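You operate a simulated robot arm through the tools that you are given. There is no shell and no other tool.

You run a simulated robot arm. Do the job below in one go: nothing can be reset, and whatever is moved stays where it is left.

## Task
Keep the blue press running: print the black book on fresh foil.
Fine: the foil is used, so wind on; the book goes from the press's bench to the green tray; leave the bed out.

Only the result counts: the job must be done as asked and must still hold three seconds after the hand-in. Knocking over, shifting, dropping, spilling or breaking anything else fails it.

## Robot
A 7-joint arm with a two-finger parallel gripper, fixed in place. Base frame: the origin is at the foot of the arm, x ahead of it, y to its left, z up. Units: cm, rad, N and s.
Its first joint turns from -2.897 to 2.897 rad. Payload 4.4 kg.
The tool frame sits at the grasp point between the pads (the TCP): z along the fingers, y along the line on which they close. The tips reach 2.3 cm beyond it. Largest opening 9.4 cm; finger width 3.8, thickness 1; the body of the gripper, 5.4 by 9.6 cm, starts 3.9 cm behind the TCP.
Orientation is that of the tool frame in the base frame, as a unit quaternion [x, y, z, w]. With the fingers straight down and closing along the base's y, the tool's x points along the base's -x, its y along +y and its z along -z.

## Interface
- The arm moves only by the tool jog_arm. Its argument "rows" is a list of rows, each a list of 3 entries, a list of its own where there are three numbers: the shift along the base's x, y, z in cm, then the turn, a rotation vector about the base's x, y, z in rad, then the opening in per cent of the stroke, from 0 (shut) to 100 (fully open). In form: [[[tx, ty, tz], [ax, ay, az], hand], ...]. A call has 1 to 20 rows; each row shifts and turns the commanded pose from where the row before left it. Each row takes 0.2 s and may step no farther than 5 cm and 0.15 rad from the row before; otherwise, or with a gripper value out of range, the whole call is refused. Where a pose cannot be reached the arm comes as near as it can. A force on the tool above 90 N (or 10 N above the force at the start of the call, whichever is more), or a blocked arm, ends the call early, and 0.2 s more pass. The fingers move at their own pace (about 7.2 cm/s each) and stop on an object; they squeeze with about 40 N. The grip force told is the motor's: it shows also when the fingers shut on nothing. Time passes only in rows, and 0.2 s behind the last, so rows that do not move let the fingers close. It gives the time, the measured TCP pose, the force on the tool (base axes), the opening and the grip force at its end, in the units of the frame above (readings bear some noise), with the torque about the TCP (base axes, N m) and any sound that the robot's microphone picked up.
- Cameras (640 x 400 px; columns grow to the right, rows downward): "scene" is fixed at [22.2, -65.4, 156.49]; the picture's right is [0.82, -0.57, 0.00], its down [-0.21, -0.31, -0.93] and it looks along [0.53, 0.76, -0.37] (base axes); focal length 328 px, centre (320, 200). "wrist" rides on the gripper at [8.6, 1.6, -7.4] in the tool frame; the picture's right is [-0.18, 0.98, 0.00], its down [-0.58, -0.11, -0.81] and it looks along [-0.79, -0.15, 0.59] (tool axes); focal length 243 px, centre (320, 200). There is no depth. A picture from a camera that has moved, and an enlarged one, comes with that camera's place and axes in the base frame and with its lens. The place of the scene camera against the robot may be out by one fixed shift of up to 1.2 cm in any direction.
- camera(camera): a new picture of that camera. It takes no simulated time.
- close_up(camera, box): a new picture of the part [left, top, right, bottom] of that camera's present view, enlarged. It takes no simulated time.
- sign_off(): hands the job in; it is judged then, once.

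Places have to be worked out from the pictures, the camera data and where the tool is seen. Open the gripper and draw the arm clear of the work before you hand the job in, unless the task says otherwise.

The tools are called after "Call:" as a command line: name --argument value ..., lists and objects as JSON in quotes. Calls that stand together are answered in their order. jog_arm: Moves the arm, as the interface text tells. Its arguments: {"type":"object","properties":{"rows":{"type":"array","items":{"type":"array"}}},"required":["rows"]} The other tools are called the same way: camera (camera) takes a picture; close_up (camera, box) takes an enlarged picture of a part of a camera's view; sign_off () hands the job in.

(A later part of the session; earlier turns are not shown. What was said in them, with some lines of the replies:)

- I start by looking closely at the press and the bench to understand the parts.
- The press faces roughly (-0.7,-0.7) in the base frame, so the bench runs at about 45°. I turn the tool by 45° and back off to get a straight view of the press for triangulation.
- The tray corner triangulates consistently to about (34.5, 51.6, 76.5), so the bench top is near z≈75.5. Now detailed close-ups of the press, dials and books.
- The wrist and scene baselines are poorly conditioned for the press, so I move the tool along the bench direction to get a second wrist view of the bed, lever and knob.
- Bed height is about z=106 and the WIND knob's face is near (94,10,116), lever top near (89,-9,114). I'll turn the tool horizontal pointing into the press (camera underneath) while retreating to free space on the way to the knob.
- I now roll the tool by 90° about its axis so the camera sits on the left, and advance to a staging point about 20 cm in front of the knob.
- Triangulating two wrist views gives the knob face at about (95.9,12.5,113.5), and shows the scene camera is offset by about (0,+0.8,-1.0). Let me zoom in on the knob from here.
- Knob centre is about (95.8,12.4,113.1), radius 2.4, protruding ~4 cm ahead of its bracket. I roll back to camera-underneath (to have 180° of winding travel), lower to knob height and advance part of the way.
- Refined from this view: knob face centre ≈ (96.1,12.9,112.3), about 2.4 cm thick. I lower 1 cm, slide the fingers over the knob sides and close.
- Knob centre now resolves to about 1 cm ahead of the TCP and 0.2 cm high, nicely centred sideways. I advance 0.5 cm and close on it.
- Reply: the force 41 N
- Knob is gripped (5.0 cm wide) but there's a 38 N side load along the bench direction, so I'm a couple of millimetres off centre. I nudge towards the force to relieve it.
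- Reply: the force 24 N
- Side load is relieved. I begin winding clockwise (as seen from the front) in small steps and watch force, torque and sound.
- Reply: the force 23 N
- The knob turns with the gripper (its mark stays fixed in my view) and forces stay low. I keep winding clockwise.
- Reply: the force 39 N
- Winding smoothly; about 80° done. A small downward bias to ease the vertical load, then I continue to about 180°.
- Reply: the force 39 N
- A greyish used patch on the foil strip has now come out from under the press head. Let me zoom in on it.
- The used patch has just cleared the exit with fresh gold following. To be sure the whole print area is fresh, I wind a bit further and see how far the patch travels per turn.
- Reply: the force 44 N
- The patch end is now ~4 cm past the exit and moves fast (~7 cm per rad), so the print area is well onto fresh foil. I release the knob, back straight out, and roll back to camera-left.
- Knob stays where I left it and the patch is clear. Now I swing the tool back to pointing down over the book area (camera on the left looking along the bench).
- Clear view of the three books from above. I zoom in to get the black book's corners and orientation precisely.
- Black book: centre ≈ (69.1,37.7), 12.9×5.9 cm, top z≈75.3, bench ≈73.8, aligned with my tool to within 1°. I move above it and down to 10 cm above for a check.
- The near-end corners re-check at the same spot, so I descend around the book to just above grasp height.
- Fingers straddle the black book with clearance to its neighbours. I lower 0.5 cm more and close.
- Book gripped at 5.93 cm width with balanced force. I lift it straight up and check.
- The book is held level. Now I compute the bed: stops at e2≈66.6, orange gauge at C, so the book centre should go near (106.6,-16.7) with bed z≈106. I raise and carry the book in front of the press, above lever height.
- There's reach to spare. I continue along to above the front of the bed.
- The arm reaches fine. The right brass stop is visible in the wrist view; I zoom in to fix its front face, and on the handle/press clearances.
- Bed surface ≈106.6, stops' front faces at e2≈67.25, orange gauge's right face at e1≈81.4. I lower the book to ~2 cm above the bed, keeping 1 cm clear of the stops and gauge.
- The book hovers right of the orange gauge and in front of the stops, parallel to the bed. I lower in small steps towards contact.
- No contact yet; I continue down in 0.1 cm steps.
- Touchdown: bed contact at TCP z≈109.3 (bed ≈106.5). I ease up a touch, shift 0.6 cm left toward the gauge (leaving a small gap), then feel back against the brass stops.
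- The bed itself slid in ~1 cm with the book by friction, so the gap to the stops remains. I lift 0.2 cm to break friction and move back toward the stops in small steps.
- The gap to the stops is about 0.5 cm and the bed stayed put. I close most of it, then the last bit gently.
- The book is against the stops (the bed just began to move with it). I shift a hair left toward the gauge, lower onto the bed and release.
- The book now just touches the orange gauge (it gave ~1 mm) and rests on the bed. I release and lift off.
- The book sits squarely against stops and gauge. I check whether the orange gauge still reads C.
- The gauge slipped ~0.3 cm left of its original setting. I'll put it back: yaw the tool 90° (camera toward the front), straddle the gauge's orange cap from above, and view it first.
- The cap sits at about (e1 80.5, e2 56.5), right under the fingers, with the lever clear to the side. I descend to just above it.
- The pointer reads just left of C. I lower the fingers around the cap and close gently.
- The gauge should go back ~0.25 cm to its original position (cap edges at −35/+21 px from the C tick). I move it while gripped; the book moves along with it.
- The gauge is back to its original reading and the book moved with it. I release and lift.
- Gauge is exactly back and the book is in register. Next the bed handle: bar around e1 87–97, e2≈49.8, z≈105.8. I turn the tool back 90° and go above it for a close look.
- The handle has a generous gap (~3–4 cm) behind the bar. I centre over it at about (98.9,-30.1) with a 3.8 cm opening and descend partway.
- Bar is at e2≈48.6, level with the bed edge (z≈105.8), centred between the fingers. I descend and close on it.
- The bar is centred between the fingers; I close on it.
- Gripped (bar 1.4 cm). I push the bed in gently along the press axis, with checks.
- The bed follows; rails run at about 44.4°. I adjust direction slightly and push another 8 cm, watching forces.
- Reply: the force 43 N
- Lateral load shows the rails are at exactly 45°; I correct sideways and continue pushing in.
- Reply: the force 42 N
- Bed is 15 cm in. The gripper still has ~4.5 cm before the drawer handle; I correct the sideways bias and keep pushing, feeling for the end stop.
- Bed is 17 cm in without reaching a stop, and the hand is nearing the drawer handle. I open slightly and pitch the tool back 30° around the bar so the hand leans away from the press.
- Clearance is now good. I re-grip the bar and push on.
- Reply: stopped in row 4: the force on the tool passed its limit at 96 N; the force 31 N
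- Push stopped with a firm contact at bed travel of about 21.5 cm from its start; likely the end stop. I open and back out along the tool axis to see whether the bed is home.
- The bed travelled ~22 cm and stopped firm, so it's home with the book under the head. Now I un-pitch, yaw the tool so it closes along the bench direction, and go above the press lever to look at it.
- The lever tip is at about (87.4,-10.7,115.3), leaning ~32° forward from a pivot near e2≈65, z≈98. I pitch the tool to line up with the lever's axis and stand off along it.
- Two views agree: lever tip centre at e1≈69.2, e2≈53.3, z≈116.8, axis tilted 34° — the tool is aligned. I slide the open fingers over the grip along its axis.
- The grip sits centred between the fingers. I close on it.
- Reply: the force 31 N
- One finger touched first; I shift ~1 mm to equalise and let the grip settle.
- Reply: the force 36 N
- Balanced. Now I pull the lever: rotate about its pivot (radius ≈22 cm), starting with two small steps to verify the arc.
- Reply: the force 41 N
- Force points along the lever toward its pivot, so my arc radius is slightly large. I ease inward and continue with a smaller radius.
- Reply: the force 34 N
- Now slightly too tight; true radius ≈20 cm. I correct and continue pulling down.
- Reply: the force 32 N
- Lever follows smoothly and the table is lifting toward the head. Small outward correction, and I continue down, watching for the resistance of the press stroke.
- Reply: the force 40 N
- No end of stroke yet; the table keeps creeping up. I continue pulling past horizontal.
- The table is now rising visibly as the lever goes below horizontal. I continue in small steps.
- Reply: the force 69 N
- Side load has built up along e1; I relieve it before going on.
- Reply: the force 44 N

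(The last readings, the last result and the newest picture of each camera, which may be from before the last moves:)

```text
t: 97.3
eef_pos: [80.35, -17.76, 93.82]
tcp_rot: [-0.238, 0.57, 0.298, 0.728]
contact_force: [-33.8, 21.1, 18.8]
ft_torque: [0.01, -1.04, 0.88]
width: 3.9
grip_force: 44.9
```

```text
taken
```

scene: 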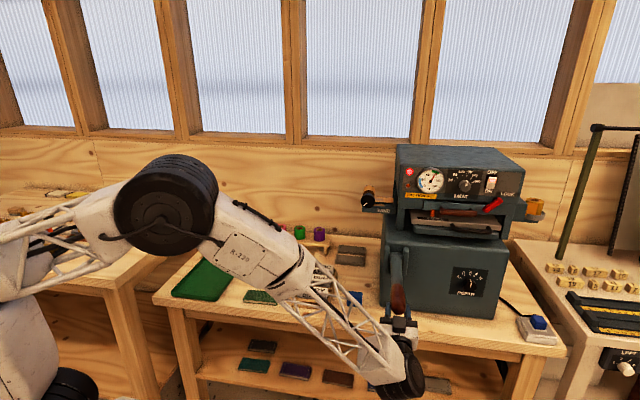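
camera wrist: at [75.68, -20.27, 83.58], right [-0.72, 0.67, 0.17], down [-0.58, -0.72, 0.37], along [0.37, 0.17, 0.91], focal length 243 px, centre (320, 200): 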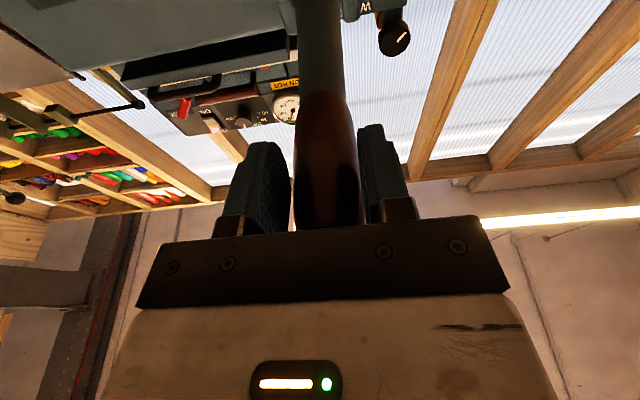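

Call:
jog_arm --rows '[[[-0.06, 0.06, 0], [0, 0, 0], 25], [[0.12, 0.12, -0.7], [0.0247, -0.0247, 0], 25], [[0.14, 0.14, -0.7], [0.0247, -0.0247, 0], 25], [[0, 0, 0], [0, 0, 0], 25]]'

Call:
close_up --camera "scene" --box '[350, 150, 530, 300]'

```text
t: 98.3
eef_pos: [80.75, -17.68, 92.4]
tcp_rot: [-0.226, 0.544, 0.305, 0.749]
contact_force: [1.4, 0.2, 0.0]
ft_torque: [-0.01, 0.01, -0.02]
width: 2.34
grip_force: 0.0
```

```text
2.67 times, centred on (440, 225) of scene
camera zoom: at [22.2, -65.4, 156.49], right [0.82, -0.57, 0.0], down [-0.21, -0.31, -0.93], along [0.53, 0.76, -0.37], focal length 876 px, centre (0, 133)
```

zoom: 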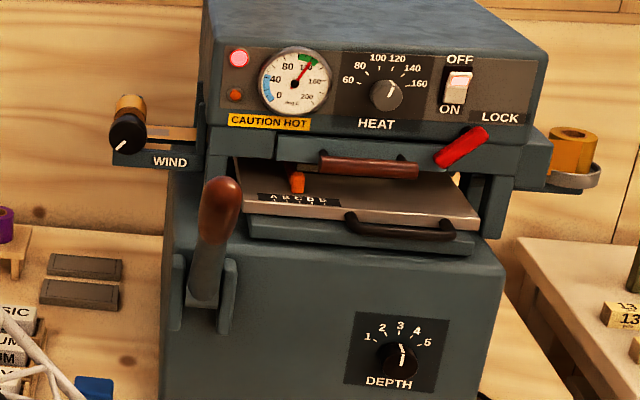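

The grip slipped off the end of the lever and it sprang back up. I need to see the state of book and foil before anything else; first a look at the details from here.

Call:
close_up --camera "scene" --box '[410, 190, 490, 240]'

Call:
camera --camera "scene"

Call:
close_up --camera "scene" --box '[350, 180, 430, 230]'

```text
8.00 times, centred on (450, 215) of scene
camera zoom: at [22.2, -65.4, 156.49], right [0.82, -0.57, 0.0], down [-0.21, -0.31, -0.93], along [0.53, 0.76, -0.37], focal length 2627 px, centre (-720, 80)
```

zoom: 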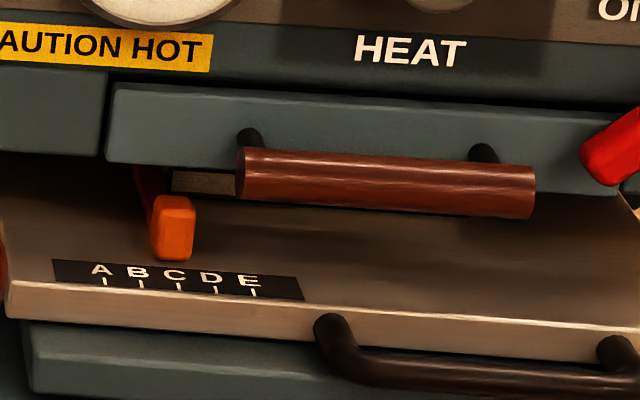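

```text
taken
```

scene: 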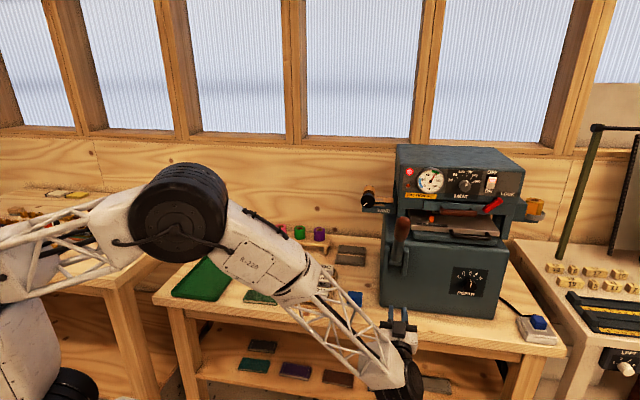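

```text
8.00 times, centred on (390, 205) of scene
camera zoom: at [22.2, -65.4, 156.49], right [0.82, -0.57, 0.0], down [-0.21, -0.31, -0.93], along [0.53, 0.76, -0.37], focal length 2627 px, centre (-240, 160)
```

zoom: 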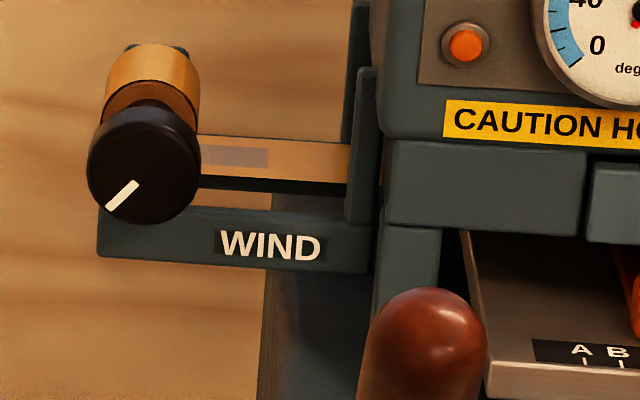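

The foil strip and book haven't visibly moved. Rather than press blindly again, I'll pull the bed out and inspect the cover. First I withdraw the hand and return it to a tool-down pose.

Call:
jog_arm --rows '[[[-2.8, -2.8, 0], [0, 0, 0], 30], [[-2.8, -2.8, 0], [0, 0, 0], 40], [[0, 0, 2.2], [-0.1012, 0.1012, 0], 40], [[0, 0, 2.2], [-0.1012, 0.1012, 0], 40], [[0, 0, 2.2], [-0.1012, 0.1012, 0], 40], [[0, 0, 2.2], [-0.1012, 0.1012, 0], 40], [[0, 0, 2.2], [-0.1012, 0.1012, 0], 40], [[0, 0, 2.2], [-0.1012, 0.1012, 0], 40], [[0, 0, 2.2], [-0.1012, 0.1012, 0], 40], [[0, 0, 2.2], [-0.1012, 0.1012, 0], 40], [[0, 0, 2.2], [-0.1012, 0.1012, 0], 40], [[0, 0, 2.2], [-0.1012, 0.1012, 0], 40], [[0, 0, 2.2], [-0.1012, 0.1012, 0], 40], [[0, 0, 2.2], [-0.1012, 0.1012, 0], 40], [[0, 0, 2.2], [-0.1012, 0.1012, 0], 40], [[0, 0, 0], [0, 0, 0], 40]]'

Call:
camera --camera "wrist"

Call:
camera --camera "scene"

```text
t: 101.7
eef_pos: [75.22, -23.33, 121.22]
tcp_rot: [-0.387, 0.922, 0.001, 0.01]
contact_force: [0.1, 0.5, 0.1]
ft_torque: [0.02, 0.0, 0.03]
width: 3.76
grip_force: 0.0
```

```text
taken
camera wrist: at [67.8, -28.24, 128.42], right [-0.57, 0.82, 0.0], down [0.47, 0.33, 0.82], along [0.67, 0.47, -0.57], focal length 243 px, centre (320, 200)
```

wrist: 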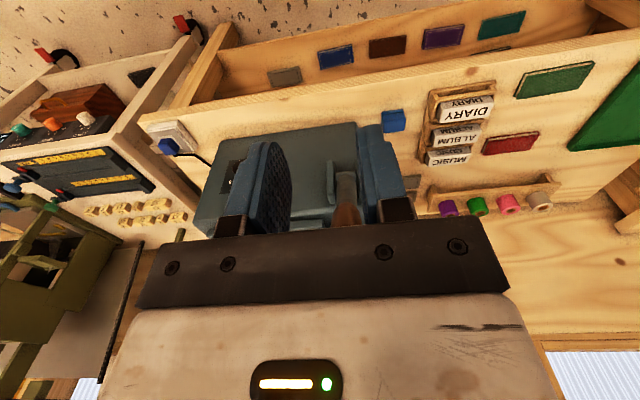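

```text
taken
```

scene: 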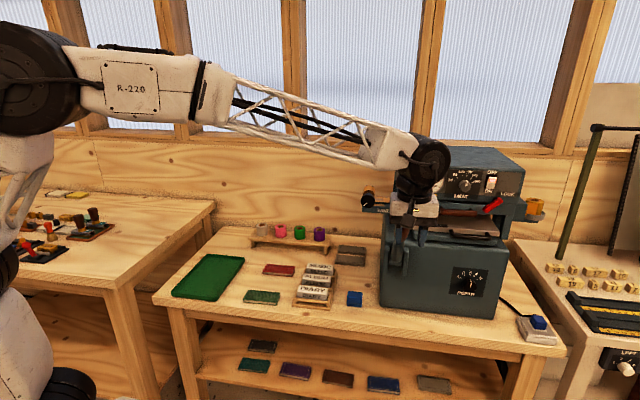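

Call:
jog_arm --rows '[[[2.75, -0.02, 0.2], [0, 0, -0.1428], 30], [[2.75, -0.02, 0.2], [0, 0, -0.1428], 26], [[2.75, -0.02, 0.2], [0, 0, -0.1428], 26], [[2.75, -0.02, 0.2], [0, 0, -0.1428], 26], [[2.75, -0.02, 0], [0, 0, -0.1428], 26], [[2.75, -0.02, 0], [0, 0, -0.1428], 26], [[2.75, -0.02, 0], [0, 0, -0.1428], 26], [[2.75, -0.02, 0], [0, 0, -0.1428], 26], [[2.75, -0.02, 0], [0, 0, -0.1428], 26], [[2.75, -0.02, 0], [0, 0, -0.1428], 26], [[2.75, -0.02, 0], [0, 0, -0.1428], 26], [[0, 0, -1], [0.085, -0.1, 0], 26], [[0, 0, -1], [0.085, -0.1, 0], 26], [[0, 0, -1], [0.085, -0.1, 0], 26], [[0, 0, -1], [0.085, -0.1, 0], 26], [[0, 0, 0], [0, 0, 0], 26]]'

Call:
camera --camera "wrist"

Call:
close_up --camera "scene" --box '[380, 160, 540, 280]'

```text
t: 105.1
eef_pos: [105.51, -23.5, 117.8]
tcp_rot: [0.368, 0.893, 0.224, 0.129]
contact_force: [0.3, 0.8, 0.7]
ft_torque: [0.0, 0.02, 0.01]
width: 2.42
grip_force: 0.1
```

```text
taken
camera wrist: at [97.44, -18.47, 124.51], right [0.72, 0.48, 0.5], down [0.02, -0.73, 0.68], along [0.7, -0.48, -0.54], focal length 243 px, centre (320, 200)
```

wrist: 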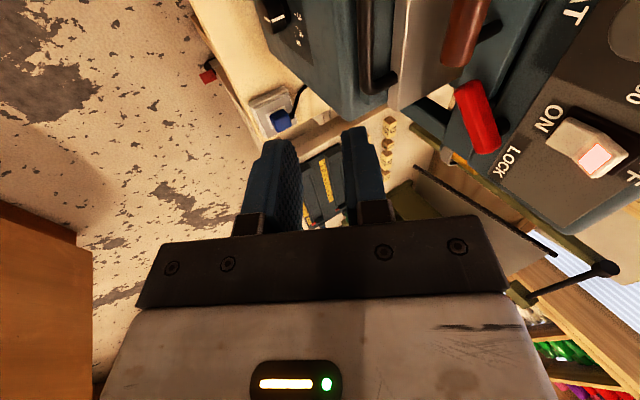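

```text
3.33 times, centred on (460, 220) of scene
camera zoom: at [22.2, -65.4, 156.49], right [0.82, -0.57, 0.0], down [-0.21, -0.31, -0.93], along [0.53, 0.76, -0.37], focal length 1094 px, centre (-147, 133)
```

zoom: 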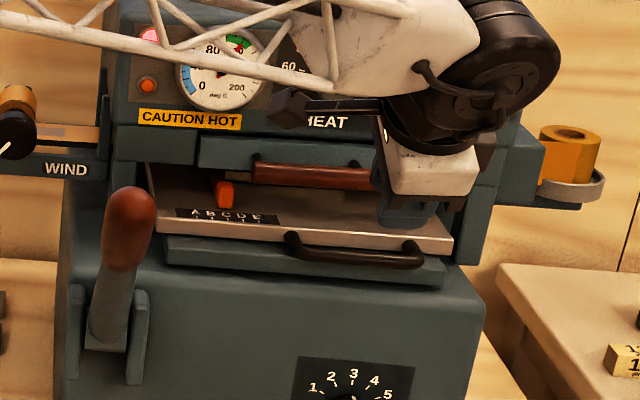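

I correct the small roll error and move to the pre-grasp point just above and in front of the bar.

Call:
jog_arm --rows '[[[1.4, 1.3, -1.5], [0.0208, 0.0182, 0.0159], 26], [[1.4, 1.3, -1.5], [0.0208, 0.0182, 0.0159], 26], [[1.4, 1.35, -1.5], [0, 0, 0], 26], [[1.4, 1.35, -1.8], [0, 0, 0], 26], [[0, 0, 0], [0, 0, 0], 30]]'

Call:
camera --camera "wrist"

Call:
close_up --camera "scene" --box '[380, 160, 540, 280]'

```text
t: 106.3
eef_pos: [111.09, -18.34, 111.45]
tcp_rot: [0.361, 0.896, 0.239, 0.1]
contact_force: [-0.6, 0.4, 0.1]
ft_torque: [0.04, 0.01, -0.01]
width: 2.84
grip_force: 0.0
```

```text
taken
camera wrist: at [103.23, -13.71, 118.72], right [0.72, 0.49, 0.49], down [0.07, -0.76, 0.65], along [0.69, -0.43, -0.58], focal length 243 px, centre (320, 200)
```

wrist: 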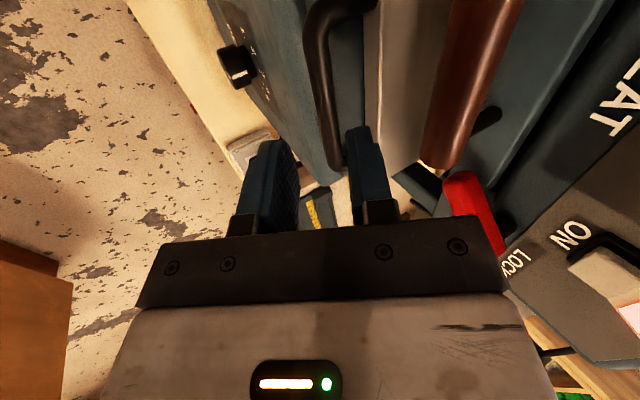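

```text
3.33 times, centred on (460, 220) of scene
camera zoom: at [22.2, -65.4, 156.49], right [0.82, -0.57, 0.0], down [-0.21, -0.31, -0.93], along [0.53, 0.76, -0.37], focal length 1094 px, centre (-147, 133)
```

zoom: 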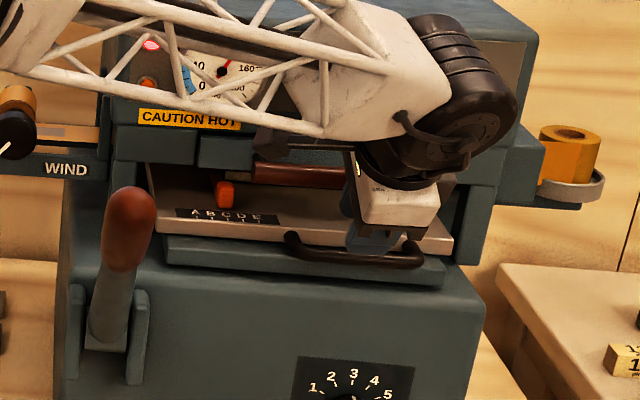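

Bar is aligned between the fingers. I slide down around it and grip.

Call:
jog_arm --rows '[[[0.6, 0.62, -1.25], [0, 0, 0], 32], [[0.6, 0.62, -1.25], [0, 0, 0], 32], [[0.6, 0.62, -1.25], [0, 0, 0], 32], [[0.6, 0.62, -1.25], [0, 0, 0], 32], [[0, 0, 0], [0, 0, 0], 20], [[0, 0, 0], [0, 0, 0], 8], [[0, 0, 0], [0, 0, 0], 8]]'

Call:
camera --camera "wrist"

```text
t: 107.9
eef_pos: [113.37, -15.89, 106.44]
tcp_rot: [0.362, 0.896, 0.238, 0.101]
contact_force: [-18.5, -8.1, -1.6]
ft_torque: [0.55, 0.8, -1.25]
width: 1.35
grip_force: 44.9
```

```text
taken
camera wrist: at [105.54, -11.3, 113.71], right [0.72, 0.49, 0.49], down [0.07, -0.76, 0.65], along [0.69, -0.43, -0.58], focal length 243 px, centre (320, 200)
```

wrist: 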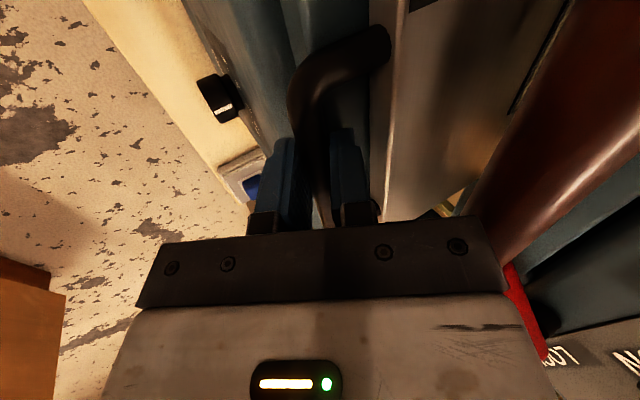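

Gripped. I pull the bed outward along -e2, in stages.

Call:
jog_arm --rows '[[[-0.35, -0.35, 0], [0, 0, 0], 8], [[-0.7, -0.7, 0], [0, 0, 0], 8], [[-0.7, -0.7, 0], [0, 0, 0], 8], [[-0.7, -0.7, 0], [0, 0, 0], 8], [[-0.7, -0.7, 0], [0, 0, 0], 8], [[-0.7, -0.7, 0], [0, 0, 0], 8], [[-0.7, -0.7, 0], [0, 0, 0], 8], [[-0.7, -0.7, 0], [0, 0, 0], 8], [[0, 0, 0], [0, 0, 0], 8]]'

Call:
close_up --camera "scene" --box '[380, 160, 540, 280]'

```text
t: 109.9
eef_pos: [108.17, -21.11, 106.51]
tcp_rot: [0.361, 0.896, 0.238, 0.101]
contact_force: [17.3, -14.1, -14.0]
ft_torque: [0.17, 0.3, -1.72]
width: 1.36
grip_force: 45.1
```

```text
3.33 times, centred on (460, 220) of scene
camera zoom: at [22.2, -65.4, 156.49], right [0.82, -0.57, 0.0], down [-0.21, -0.31, -0.93], along [0.53, 0.76, -0.37], focal length 1094 px, centre (-147, 133)
```

zoom: 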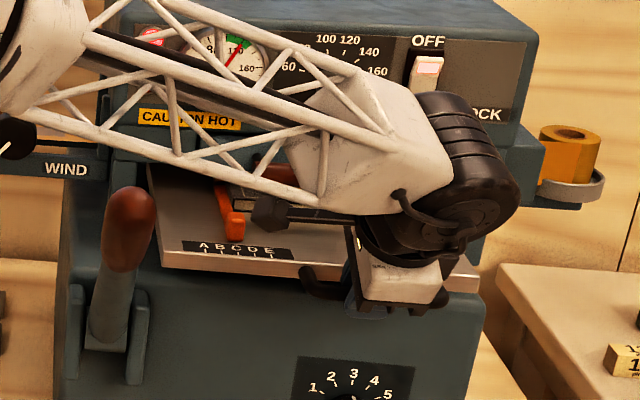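

Call:
jog_arm --rows '[[[-0.6, -0.75, 0.03], [0, 0, 0], 8], [[-0.7, -0.7, 0], [0, 0, 0], 8], [[-0.7, -0.7, 0], [0, 0, 0], 8], [[-0.7, -0.7, 0], [0, 0, 0], 8], [[-0.7, -0.7, 0], [0, 0, 0], 8], [[-0.7, -0.7, 0], [0, 0, 0], 8], [[-0.7, -0.7, 0], [0, 0, 0], 8], [[-0.7, -0.7, 0], [0, 0, 0], 8], [[0, 0, 0], [0, 0, 0], 8]]'

Call:
close_up --camera "scene" --box '[380, 180, 540, 300]'

Call:
camera --camera "wrist"

```text
t: 111.9
eef_pos: [102.75, -26.54, 106.51]
tcp_rot: [0.36, 0.897, 0.238, 0.099]
contact_force: [-24.8, 28.4, -17.5]
ft_torque: [0.95, 1.04, -1.18]
width: 1.38
grip_force: 44.6
```

```text
3.33 times, centred on (460, 240) of scene
camera zoom: at [22.2, -65.4, 156.49], right [0.82, -0.57, 0.0], down [-0.21, -0.31, -0.93], along [0.53, 0.76, -0.37], focal length 1094 px, centre (-147, 67)
```

zoom: 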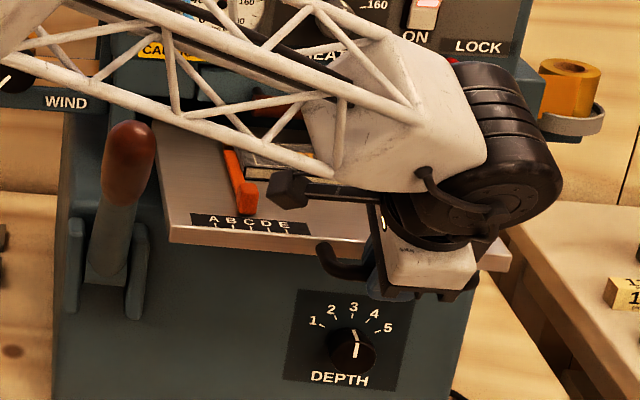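

```text
taken
camera wrist: at [94.81, -22.04, 113.72], right [0.72, 0.49, 0.49], down [0.07, -0.76, 0.65], along [0.69, -0.43, -0.58], focal length 243 px, centre (320, 200)
```

wrist: 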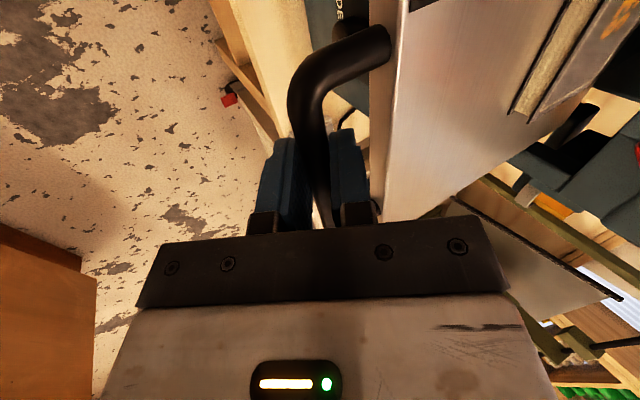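

I can see something gold on the book cover at the top right of the wrist picture. Zoom in.

Call:
close_up --camera "wrist" --box '[500, 0, 640, 120]'

Call:
close_up --camera "scene" --box '[430, 205, 490, 245]'

```text
3.33 times, centred on (570, 60) of wrist
camera zoom: at [94.81, -22.04, 113.72], right [0.72, 0.49, 0.49], down [0.07, -0.76, 0.65], along [0.69, -0.43, -0.58], focal length 809 px, centre (-513, 667)
```

zoom: 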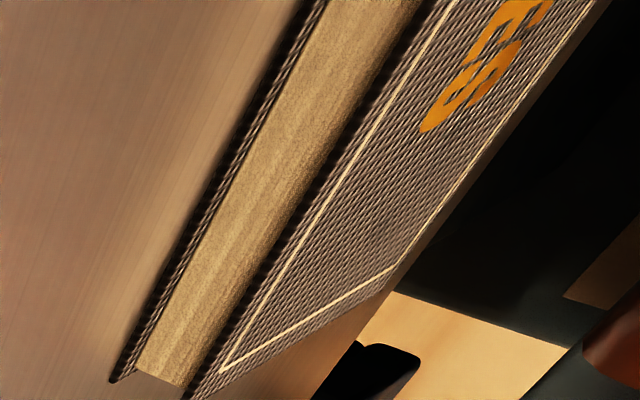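

```text
10.00 times, centred on (460, 225) of scene
camera zoom: at [22.2, -65.4, 156.49], right [0.82, -0.57, 0.0], down [-0.21, -0.31, -0.93], along [0.53, 0.76, -0.37], focal length 3284 px, centre (-1080, -50)
```

zoom: 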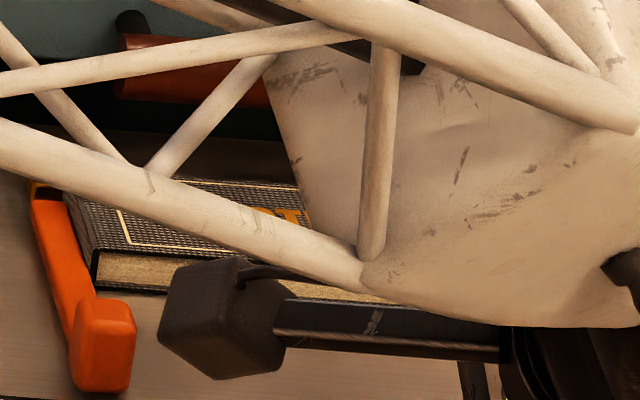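

The gold print is on the cover — the stroke did print on the fresh foil. I correct the sideways load and pull the bed the rest of the way out.

Call:
jog_arm --rows '[[[-0.75, -0.6, 0.03], [0, 0, 0], 8], [[-0.7, -0.7, 0], [0, 0, 0], 8], [[-0.7, -0.7, 0], [0, 0, 0], 8], [[-0.7, -0.7, 0], [0, 0, 0], 8], [[-0.7, -0.7, 0], [0, 0, 0], 8], [[-0.5, -0.5, 0], [0, 0, 0], 8], [[0, 0, 0], [0, 0, 0], 8]]'

Call:
camera --camera "wrist"

Call:
close_up --camera "scene" --box '[380, 180, 540, 300]'

```text
t: 113.5
eef_pos: [98.53, -30.53, 106.55]
tcp_rot: [0.36, 0.896, 0.238, 0.101]
contact_force: [-2.0, 4.7, -27.0]
ft_torque: [0.23, 0.48, -1.57]
width: 1.4
grip_force: 45.0
```

```text
taken
camera wrist: at [90.77, -26.08, 113.72], right [0.72, 0.49, 0.49], down [0.07, -0.76, 0.65], along [0.69, -0.43, -0.58], focal length 243 px, centre (320, 200)
```

wrist: 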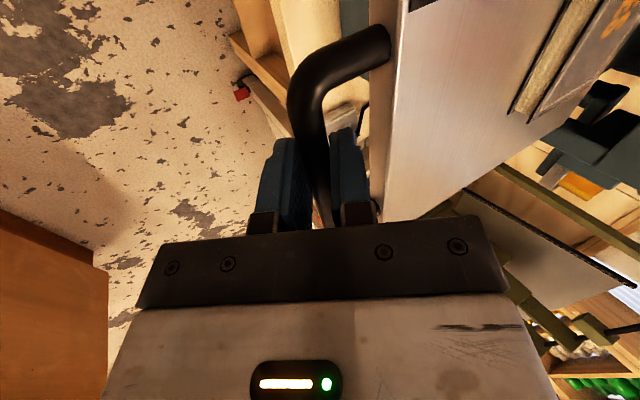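

```text
3.33 times, centred on (460, 240) of scene
camera zoom: at [22.2, -65.4, 156.49], right [0.82, -0.57, 0.0], down [-0.21, -0.31, -0.93], along [0.53, 0.76, -0.37], focal length 1094 px, centre (-147, 67)
```

zoom: 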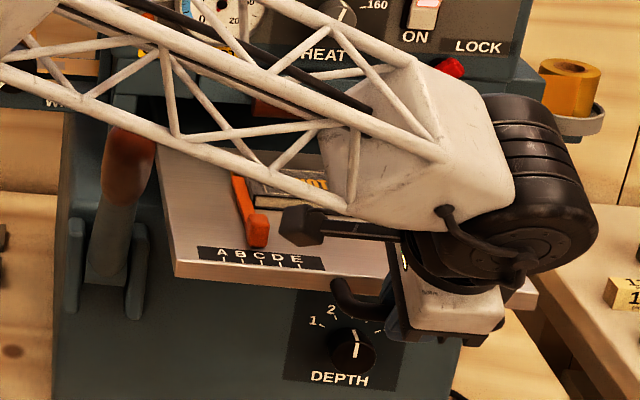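

Call:
jog_arm --rows '[[[-0.3, -0.3, -0.08], [0, 0, 0], 8], [[-0.25, -0.25, 0], [0, 0, 0], 8], [[-0.2, -0.2, 0], [0, 0, 0], 8], [[0, 0, 0], [0, 0, 0], 8]]'

Call:
close_up --camera "scene" --box '[420, 215, 500, 265]'

```text
t: 114.5
eef_pos: [97.89, -31.26, 106.57]
tcp_rot: [0.361, 0.896, 0.239, 0.1]
contact_force: [6.8, -4.0, -16.4]
ft_torque: [0.33, 0.52, -1.64]
width: 1.38
grip_force: 45.1
```

```text
8.00 times, centred on (460, 240) of scene
camera zoom: at [22.2, -65.4, 156.49], right [0.82, -0.57, 0.0], down [-0.21, -0.31, -0.93], along [0.53, 0.76, -0.37], focal length 2627 px, centre (-800, -120)
```

zoom: 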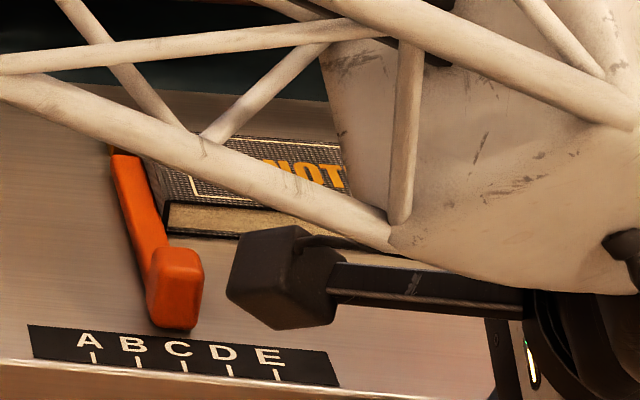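

The bed label is back exactly at its original "out" position, and the cover shows crisp gold letters ("NOT…"). I release the handle, back out and stand the tool upright again.

Call:
jog_arm --rows '[[[0, 0, 0], [0, 0, 0], 24], [[0, 0, 0], [0, 0, 0], 30], [[-0.35, -0.35, 0.87], [0, 0, 0], 30], [[-0.7, -0.7, 1.73], [0, 0, 0], 30], [[-0.7, -0.7, 1.73], [0, 0, 0], 30], [[0, 0, 2], [-0.0926, 0.0926, 0], 40], [[0, 0, 2], [-0.0926, 0.0926, 0], 50], [[0, 0, 2], [-0.0926, 0.0926, 0], 60], [[0, 0, 2], [-0.0926, 0.0926, 0], 70], [[1, 1.5, 0.5], [0, 0, 0], 82], [[1, 1.5, 0.5], [0, 0, 0], 82], [[1, 1.5, 0], [0, 0, 0], 82], [[1, 1.5, 0], [0, 0, 0], 82], [[0, 0, 0], [0, 0, 0], 82]]'

Call:
camera --camera "wrist"

Call:
close_up --camera "scene" --box '[410, 200, 530, 280]'

```text
t: 117.5
eef_pos: [100.19, -27.04, 119.81]
tcp_rot: [0.374, 0.927, -0.001, -0.002]
contact_force: [0.0, -0.5, 0.0]
ft_torque: [0.0, 0.02, 0.0]
width: 7.71
grip_force: 0.2
```

```text
taken
camera wrist: at [95.1, -19.65, 127.33], right [0.81, 0.58, 0.0], down [0.35, -0.48, 0.81], along [0.47, -0.66, -0.59], focal length 243 px, centre (320, 200)
```

wrist: 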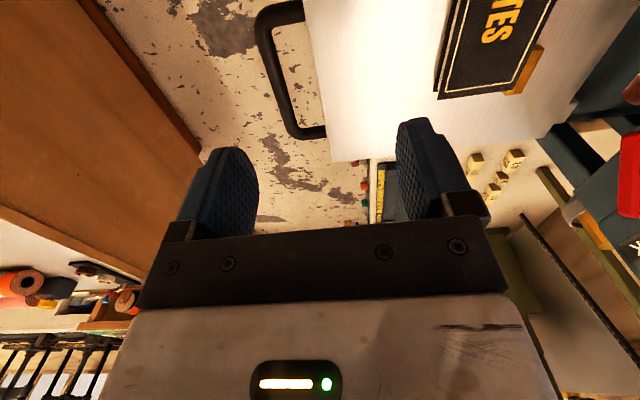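

```text
5.00 times, centred on (470, 240) of scene
camera zoom: at [22.2, -65.4, 156.49], right [0.82, -0.57, 0.0], down [-0.21, -0.31, -0.93], along [0.53, 0.76, -0.37], focal length 1642 px, centre (-430, 0)
```

zoom: 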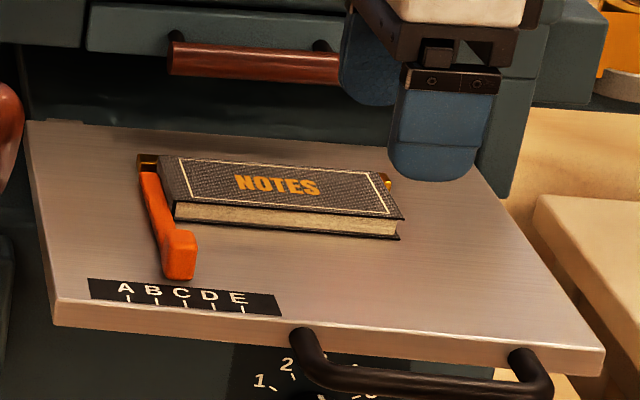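

"NOTES" is printed. A close look at the print quality:

Call:
close_up --camera "scene" --box '[436, 222, 496, 252]'

Call:
close_up --camera "wrist" --box '[420, 0, 580, 100]'

```text
10.67 times, centred on (466, 237) of scene
camera zoom: at [22.2, -65.4, 156.49], right [0.82, -0.57, 0.0], down [-0.21, -0.31, -0.93], along [0.53, 0.76, -0.37], focal length 3502 px, centre (-1237, -195)
```

zoom: 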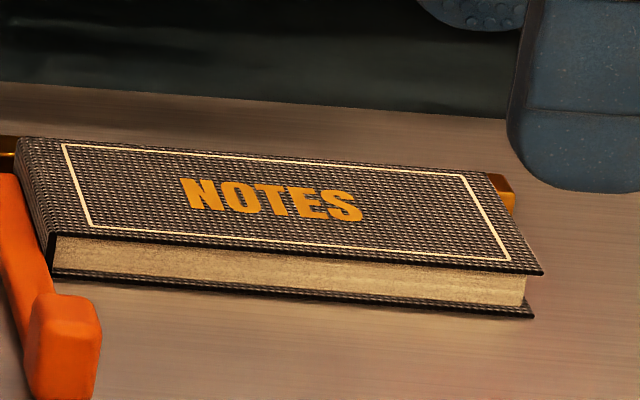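

```text
4.00 times, centred on (500, 50) of wrist
camera zoom: at [95.1, -19.65, 127.33], right [0.81, 0.58, 0.0], down [0.35, -0.48, 0.81], along [0.47, -0.66, -0.59], focal length 970 px, centre (-400, 800)
```

zoom: 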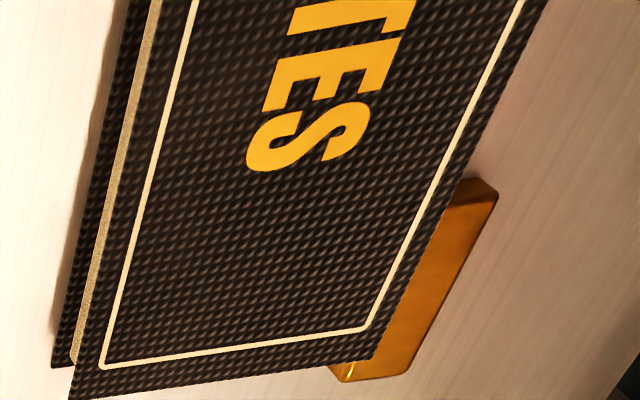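

Crisp, complete gold "NOTES". Now I move over the book to pick it up.

Call:
jog_arm --rows '[[[1.83, 2.5, 0], [0, 0, -0.009], 82], [[1.83, 2.5, 0], [0, 0, -0.009], 82], [[1.83, 2.5, 0], [0, 0, 0], 82], [[1.81, 2.5, 0], [0, 0, 0], 82], [[0, 0, -3], [0, 0, 0], 82], [[0, 0, -2.5], [0, 0, 0], 82], [[0, 0, 0], [0, 0, 0], 82]]'

Call:
camera --camera "wrist"

Call:
close_up --camera "scene" --box '[410, 200, 530, 280]'

```text
t: 119.1
eef_pos: [107.49, -17.12, 114.47]
tcp_rot: [0.382, 0.924, 0.0, -0.001]
contact_force: [-0.2, 0.3, 0.4]
ft_torque: [-0.02, -0.03, -0.01]
width: 7.7
grip_force: 0.0
```

```text
taken
camera wrist: at [102.56, -9.7, 121.88], right [0.82, 0.57, 0.0], down [0.34, -0.49, 0.81], along [0.46, -0.66, -0.59], focal length 243 px, centre (320, 200)
```

wrist: 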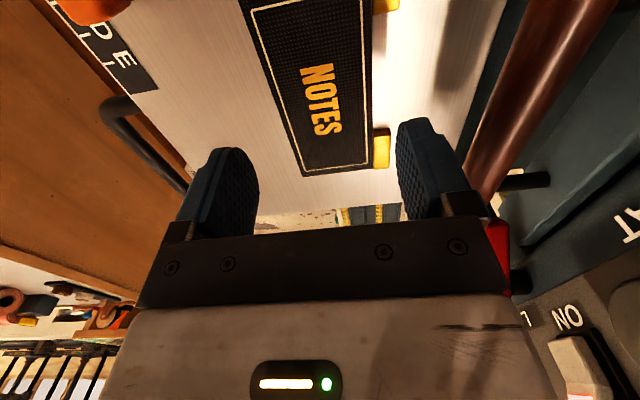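

```text
5.00 times, centred on (470, 240) of scene
camera zoom: at [22.2, -65.4, 156.49], right [0.82, -0.57, 0.0], down [-0.21, -0.31, -0.93], along [0.53, 0.76, -0.37], focal length 1642 px, centre (-430, 0)
```

zoom: 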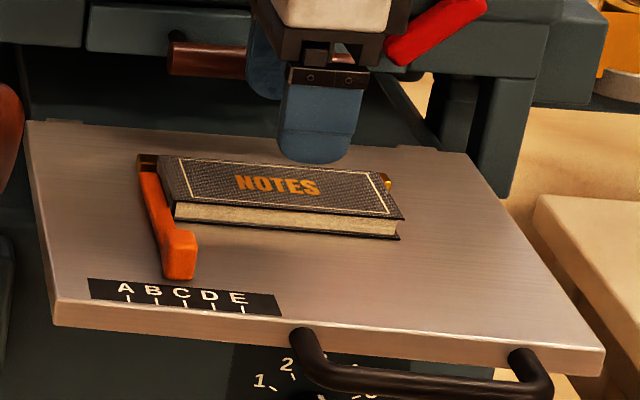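

Book centre is ~0.3 cm further back than the TCP. I correct, descend around it (back finger between the stops) and grip.

Call:
jog_arm --rows '[[[0.21, 0.21, -2], [0, 0, 0], 82], [[0, 0, -2], [0, 0, 0], 82], [[0, 0, -1.1], [0, 0, 0], 82], [[0, 0, 0], [0, 0, 0], 82]]'

Call:
close_up --camera "scene" --box '[420, 215, 500, 265]'

Call:
camera --camera "wrist"

```text
t: 120.1
eef_pos: [107.71, -16.97, 109.45]
tcp_rot: [0.383, 0.924, -0.001, -0.001]
contact_force: [-0.6, 0.5, 0.1]
ft_torque: [0.01, 0.02, -0.01]
width: 7.69
grip_force: 0.1
```

```text
8.00 times, centred on (460, 240) of scene
camera zoom: at [22.2, -65.4, 156.49], right [0.82, -0.57, 0.0], down [-0.21, -0.31, -0.93], along [0.53, 0.76, -0.37], focal length 2627 px, centre (-800, -120)
```

zoom: 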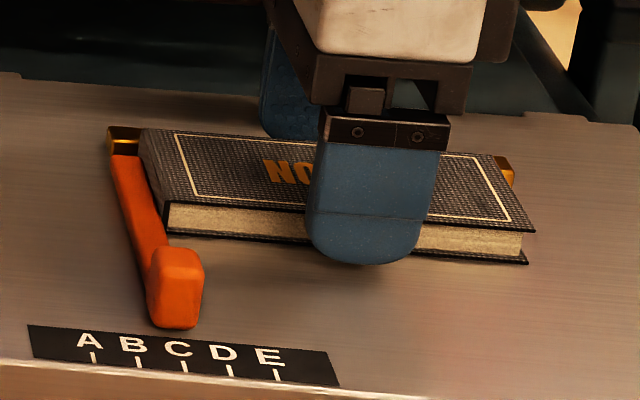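

```text
taken
camera wrist: at [102.72, -9.5, 116.78], right [0.82, 0.57, 0.0], down [0.34, -0.49, 0.81], along [0.46, -0.66, -0.59], focal length 243 px, centre (320, 200)
```

wrist: 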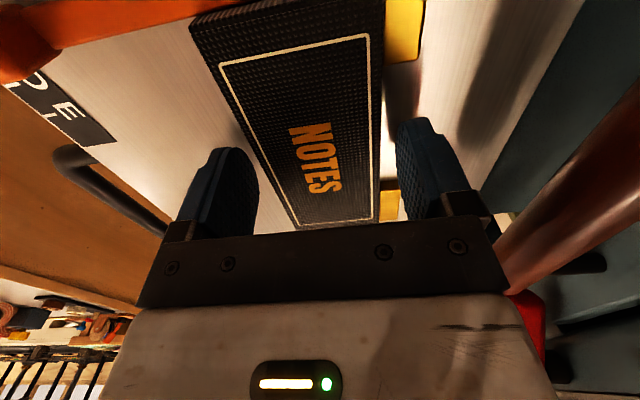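

Call:
jog_arm --rows '[[[0, 0, 0], [0, 0, 0], 72], [[0, 0, 0], [0, 0, 0], 60], [[0, 0, 0], [0, 0, 0], 50], [[0, 0, 0], [0, 0, 0], 50], [[0, 0, 0.5], [0, 0, 0], 50], [[0, 0, 1], [0, 0, 0], 50], [[0, 0, 0], [0, 0, 0], 50]]'

Call:
close_up --camera "scene" --box '[420, 215, 500, 265]'

```text
t: 121.7
eef_pos: [107.67, -17.02, 110.75]
tcp_rot: [0.382, 0.924, 0.0, -0.001]
contact_force: [-0.2, -0.2, -1.3]
ft_torque: [0.01, 0.01, -0.02]
width: 5.9
grip_force: 40.0
```

```text
8.00 times, centred on (460, 240) of scene
camera zoom: at [22.2, -65.4, 156.49], right [0.82, -0.57, 0.0], down [-0.21, -0.31, -0.93], along [0.53, 0.76, -0.37], focal length 2627 px, centre (-800, -120)
```

zoom: 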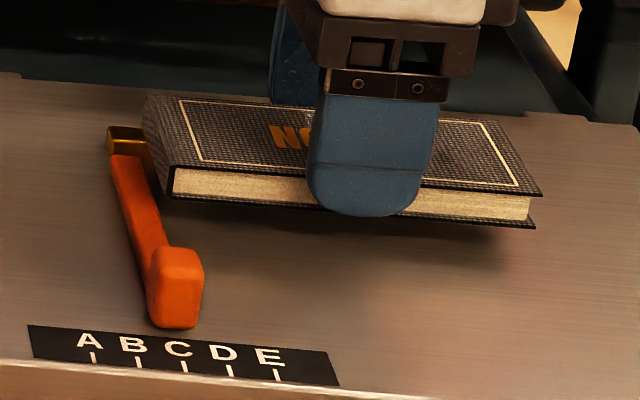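

Book lifted cleanly; bed and gauge stayed put. I raise and carry it back along the front of the press toward the green tray.

Call:
jog_arm --rows '[[[0, 0, 3], [0, 0, 0], 50], [[-0.7, -0.7, 4], [0, 0, 0], 50], [[-1, -1, 4], [0, 0, 0], 50], [[-1.2, -1.2, 4], [0, 0, 0], 50], [[0, 0, 2], [0, 0, 0], 50], [[-3, 3, 0], [0, 0, 0], 50], [[-3, 3, 0], [0, 0, 0], 50], [[-3, 3, 0], [0, 0, 0], 50], [[-3, 3, 0], [0, 0, 0], 50], [[-3, 3, 0], [0, 0, 0], 50], [[-3, 3, 0], [0, 0, 0], 50], [[-3, 3, 0], [0, 0, 0], 50], [[-3, 3, 0], [0, 0, 0], 50], [[-3, 3, 0], [0, 0, 0], 50], [[-3, 3, 0], [0, 0, 0], 50], [[-3, 3, 0], [0, 0, 0], 50], [[-3, 3, 0], [0, 0, 0], 50], [[-3, 3, 0], [0, 0, 0], 50], [[0, 0, 0], [0, 0, 0], 50]]'

Call:
camera --camera "wrist"

Call:
camera --camera "scene"

```text
t: 125.7
eef_pos: [65.72, 19.18, 127.68]
tcp_rot: [0.382, 0.924, 0.0, -0.001]
contact_force: [0.6, -0.1, -1.5]
ft_torque: [-0.02, 0.0, -0.01]
width: 5.89
grip_force: 40.6
```

```text
taken
camera wrist: at [60.74, 26.67, 135.15], right [0.82, 0.57, 0.0], down [0.34, -0.49, 0.81], along [0.46, -0.66, -0.59], focal length 243 px, centre (320, 200)
```

wrist: 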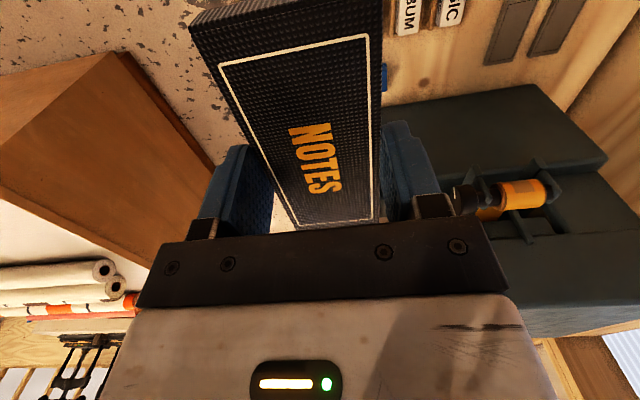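

```text
taken
```

scene: 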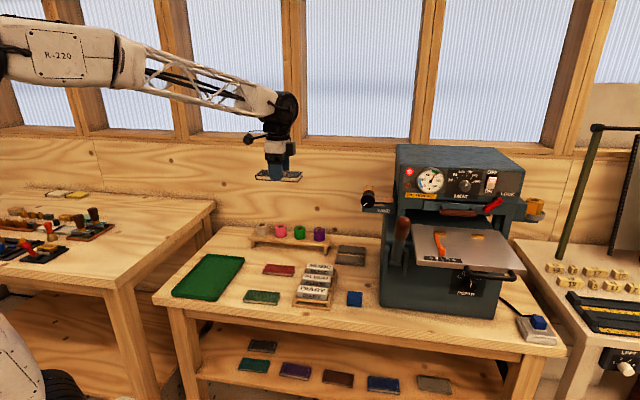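

Call:
jog_arm --rows '[[[-1.4, 3.32, -1], [0, 0, 0], 50], [[-1.4, 3.32, -2], [0, 0, 0], 50], [[-1.4, 3.32, -2], [0, 0, 0], 50], [[-1.4, 3.32, -2], [0, 0, 0], 50], [[-1.4, 3.32, -2], [0, 0, 0], 50], [[-1.4, 3.32, -2], [0, 0, 0], 50], [[-1.4, 3.32, -2], [0, 0, 0], 50], [[-1.4, 3.32, -2], [0, 0, 0], 50], [[-1.4, 3.32, -3], [0, 0, 0], 50], [[-1.4, 3.32, -3], [0, 0, 0], 50], [[-1.4, 3.32, -3], [0, 0, 0], 50], [[0, 0, -4], [0, 0, 0], 50], [[0, 0, -4], [0, 0, 0], 50], [[0, 0, 0], [0, 0, 0], 50]]'

Call:
camera --camera "wrist"

Call:
camera --camera "scene"

```text
t: 128.7
eef_pos: [50.37, 55.77, 95.91]
tcp_rot: [0.383, 0.924, 0.0, -0.001]
contact_force: [0.6, 0.6, -1.0]
ft_torque: [-0.01, 0.02, 0.0]
width: 5.92
grip_force: 40.3
```

```text
taken
camera wrist: at [45.42, 63.19, 103.26], right [0.82, 0.57, 0.0], down [0.34, -0.49, 0.81], along [0.46, -0.66, -0.59], focal length 243 px, centre (320, 200)
```

wrist: 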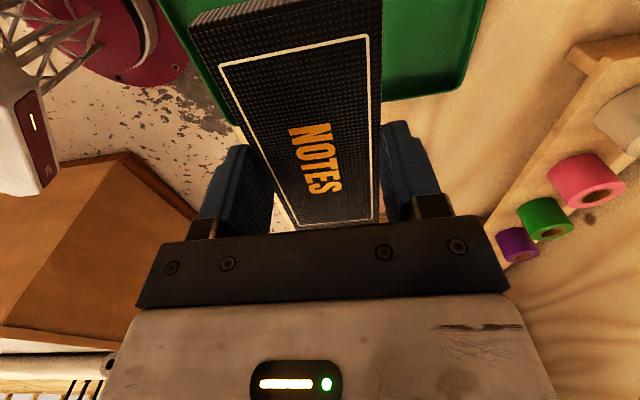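

```text
taken
```

scene: 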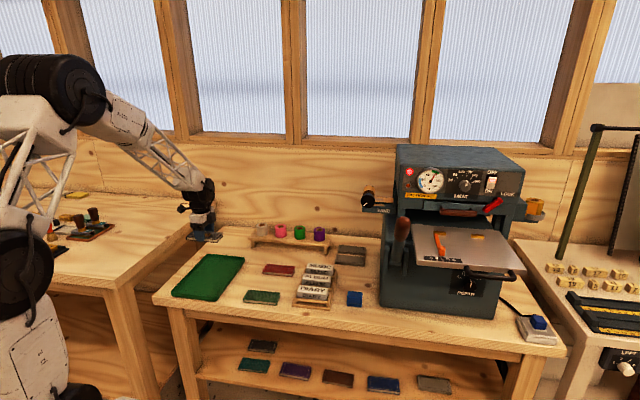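

The tray corner re-checks within 0.5 cm and the book is centred over the tray. I lower to just above it.

Call:
jog_arm --rows '[[[0, 0, -4], [0, 0, 0], 50], [[0, 0, -4], [0, 0, 0], 50], [[0, 0, -4], [0, 0, 0], 50], [[0, 0, -3.5], [0, 0, 0], 50], [[0, 0, 0], [0, 0, 0], 50]]'

Call:
close_up --camera "scene" --box '[150, 215, 290, 310]'

Call:
camera --camera "wrist"

```text
t: 129.9
eef_pos: [50.35, 55.82, 80.43]
tcp_rot: [0.382, 0.924, 0.0, -0.001]
contact_force: [0.7, 0.0, -0.3]
ft_torque: [0.0, 0.01, -0.02]
width: 5.9
grip_force: 39.7
```

```text
4.21 times, centred on (220, 262) of scene
camera zoom: at [22.2, -65.4, 156.49], right [0.82, -0.57, 0.0], down [-0.21, -0.31, -0.93], along [0.53, 0.76, -0.37], focal length 1382 px, centre (741, -63)
```

zoom: 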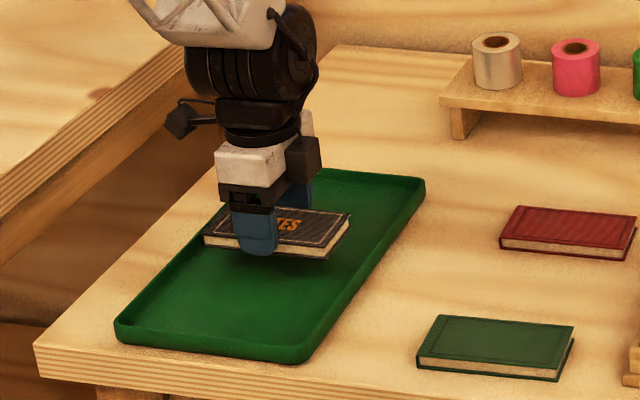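

```text
taken
camera wrist: at [45.41, 63.25, 87.74], right [0.82, 0.57, 0.0], down [0.34, -0.49, 0.81], along [0.46, -0.66, -0.59], focal length 243 px, centre (320, 200)
```

wrist: 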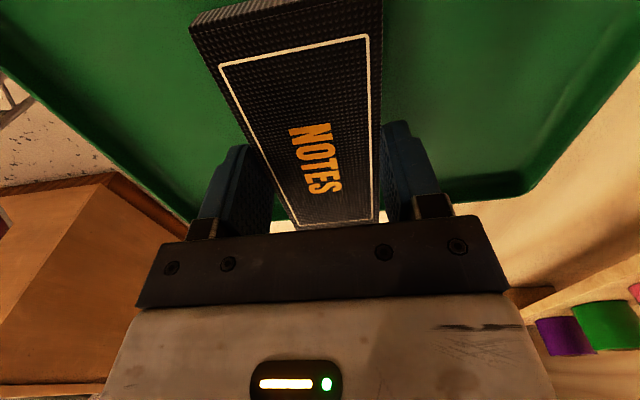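

Well inside; I shift 0.7 cm right to centre, and lower in small steps until the book touches the tray.

Call:
jog_arm --rows '[[[0.5, -0.5, -1], [0, 0, 0], 50], [[0, 0, -1], [0, 0, 0], 50], [[0, 0, -0.5], [0, 0, 0], 50], [[0, 0, -0.2], [0, 0, 0], 50], [[0, 0, 0], [0, 0, 0], 50]]'

Call:
close_up --camera "scene" --box '[180, 245, 260, 295]'

```text
t: 131.1
eef_pos: [50.9, 55.26, 77.57]
tcp_rot: [0.382, 0.924, -0.001, -0.001]
contact_force: [-0.8, 0.4, -1.1]
ft_torque: [-0.04, -0.03, 0.01]
width: 5.91
grip_force: 40.2
```

```text
8.00 times, centred on (220, 270) of scene
camera zoom: at [22.2, -65.4, 156.49], right [0.82, -0.57, 0.0], down [-0.21, -0.31, -0.93], along [0.53, 0.76, -0.37], focal length 2627 px, centre (1120, -360)
```

zoom: 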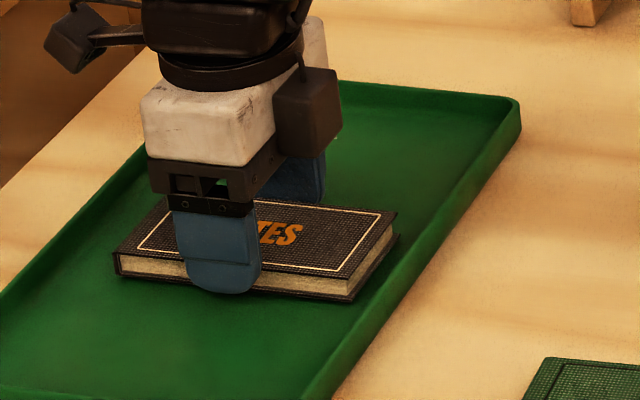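

Call:
jog_arm --rows '[[[0, 0, -0.15], [0, 0, 0], 50], [[0, 0, -0.15], [0, 0, 0], 50], [[0, 0, 0], [0, 0, 0], 50]]'

```text
t: 131.9
eef_pos: [50.86, 55.29, 77.23]
tcp_rot: [0.382, 0.924, 0.0, -0.001]
contact_force: [-0.7, -0.6, 3.5]
ft_torque: [0.0, -0.02, -0.03]
width: 5.92
grip_force: 40.5
```

Touching the tray floor (about +4 N). I release and lift straight up.

Call:
jog_arm --rows '[[[0, 0, 0], [0, 0, 0], 62], [[0, 0, 0], [0, 0, 0], 75], [[0, 0, 0], [0, 0, 0], 80], [[0, 0, 2], [0, 0, 0], 80], [[0, 0, 4], [0, 0, 0], 80], [[0, 0, 5], [0, 0, 0], 80], [[0, 0, 5], [0, 0, 0], 80], [[0, 0, 5], [0, 0, 0], 80], [[0, 0, 5], [0, 0, 0], 80], [[0, 0, 5], [0, 0, 0], 80], [[-2.5, -2.5, 3], [0, 0, 0], 80], [[-2.5, -2.5, 3], [0, 0, 0], 80], [[0, 0, 0], [0, 0, 0], 80]]'

Call:
camera --camera "scene"

Call:
close_up --camera "scene" --box '[150, 225, 350, 315]'

Call:
close_up --camera "scene" --box '[350, 140, 560, 340]'

```text
t: 134.7
eef_pos: [45.84, 50.16, 114.29]
tcp_rot: [0.382, 0.924, 0.001, -0.001]
contact_force: [0.0, 0.6, -0.4]
ft_torque: [0.01, -0.01, 0.02]
width: 7.5
grip_force: 0.1
```

```text
taken
```

scene: 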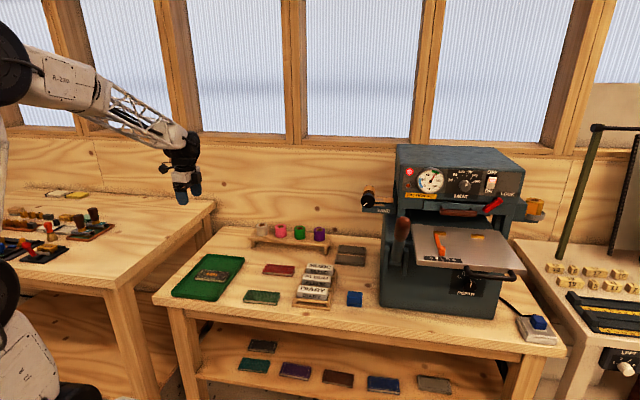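

```text
3.20 times, centred on (250, 270) of scene
camera zoom: at [22.2, -65.4, 156.49], right [0.82, -0.57, 0.0], down [-0.21, -0.31, -0.93], along [0.53, 0.76, -0.37], focal length 1051 px, centre (544, -24)
```

zoom: 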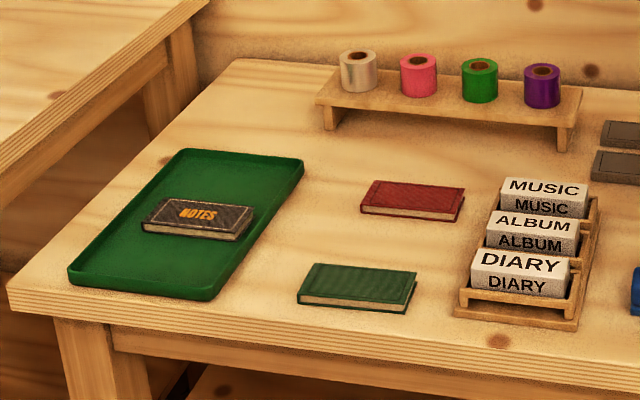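

```text
2.00 times, centred on (455, 240) of scene
camera zoom: at [22.2, -65.4, 156.49], right [0.82, -0.57, 0.0], down [-0.21, -0.31, -0.93], along [0.53, 0.76, -0.37], focal length 657 px, centre (50, 120)
```

zoom: 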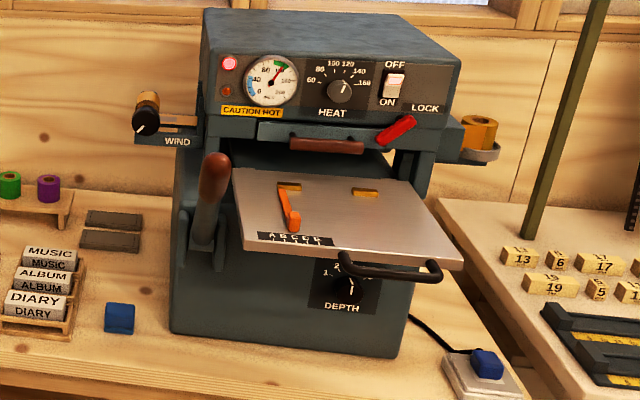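

The printed book lies in the green tray, the bed is fully out with lever up and gauge at C, everything else is undisturbed, and the gripper is open and clear. I hand the job in.

Call:
sign_off

```text
The job is handed in.
```

The black book is printed and lying in the green tray. The cover reads "NOTES" in clean, complete gold, and I've handed the job in.

- **Foil:** I wound on about 209° at the WIND knob. The used patch came out past the press exit, with fresh gold following it, before I printed.
- **Pressing:** My grip slipped off the lever near the bottom of the stroke and it sprang back up on its own. I pulled the bed out to check before doing anything else. The print was already there, so I did not press again.
- **Gauge:** While seating the book I pushed the orange stop about 3 mm left of its setting. I moved it back to its original reading at C before printing.
- **How it's left:** The bed is fully out at its starting position and the lever is up. I saw nothing else shifted, and the arm is clear with the gripper open.
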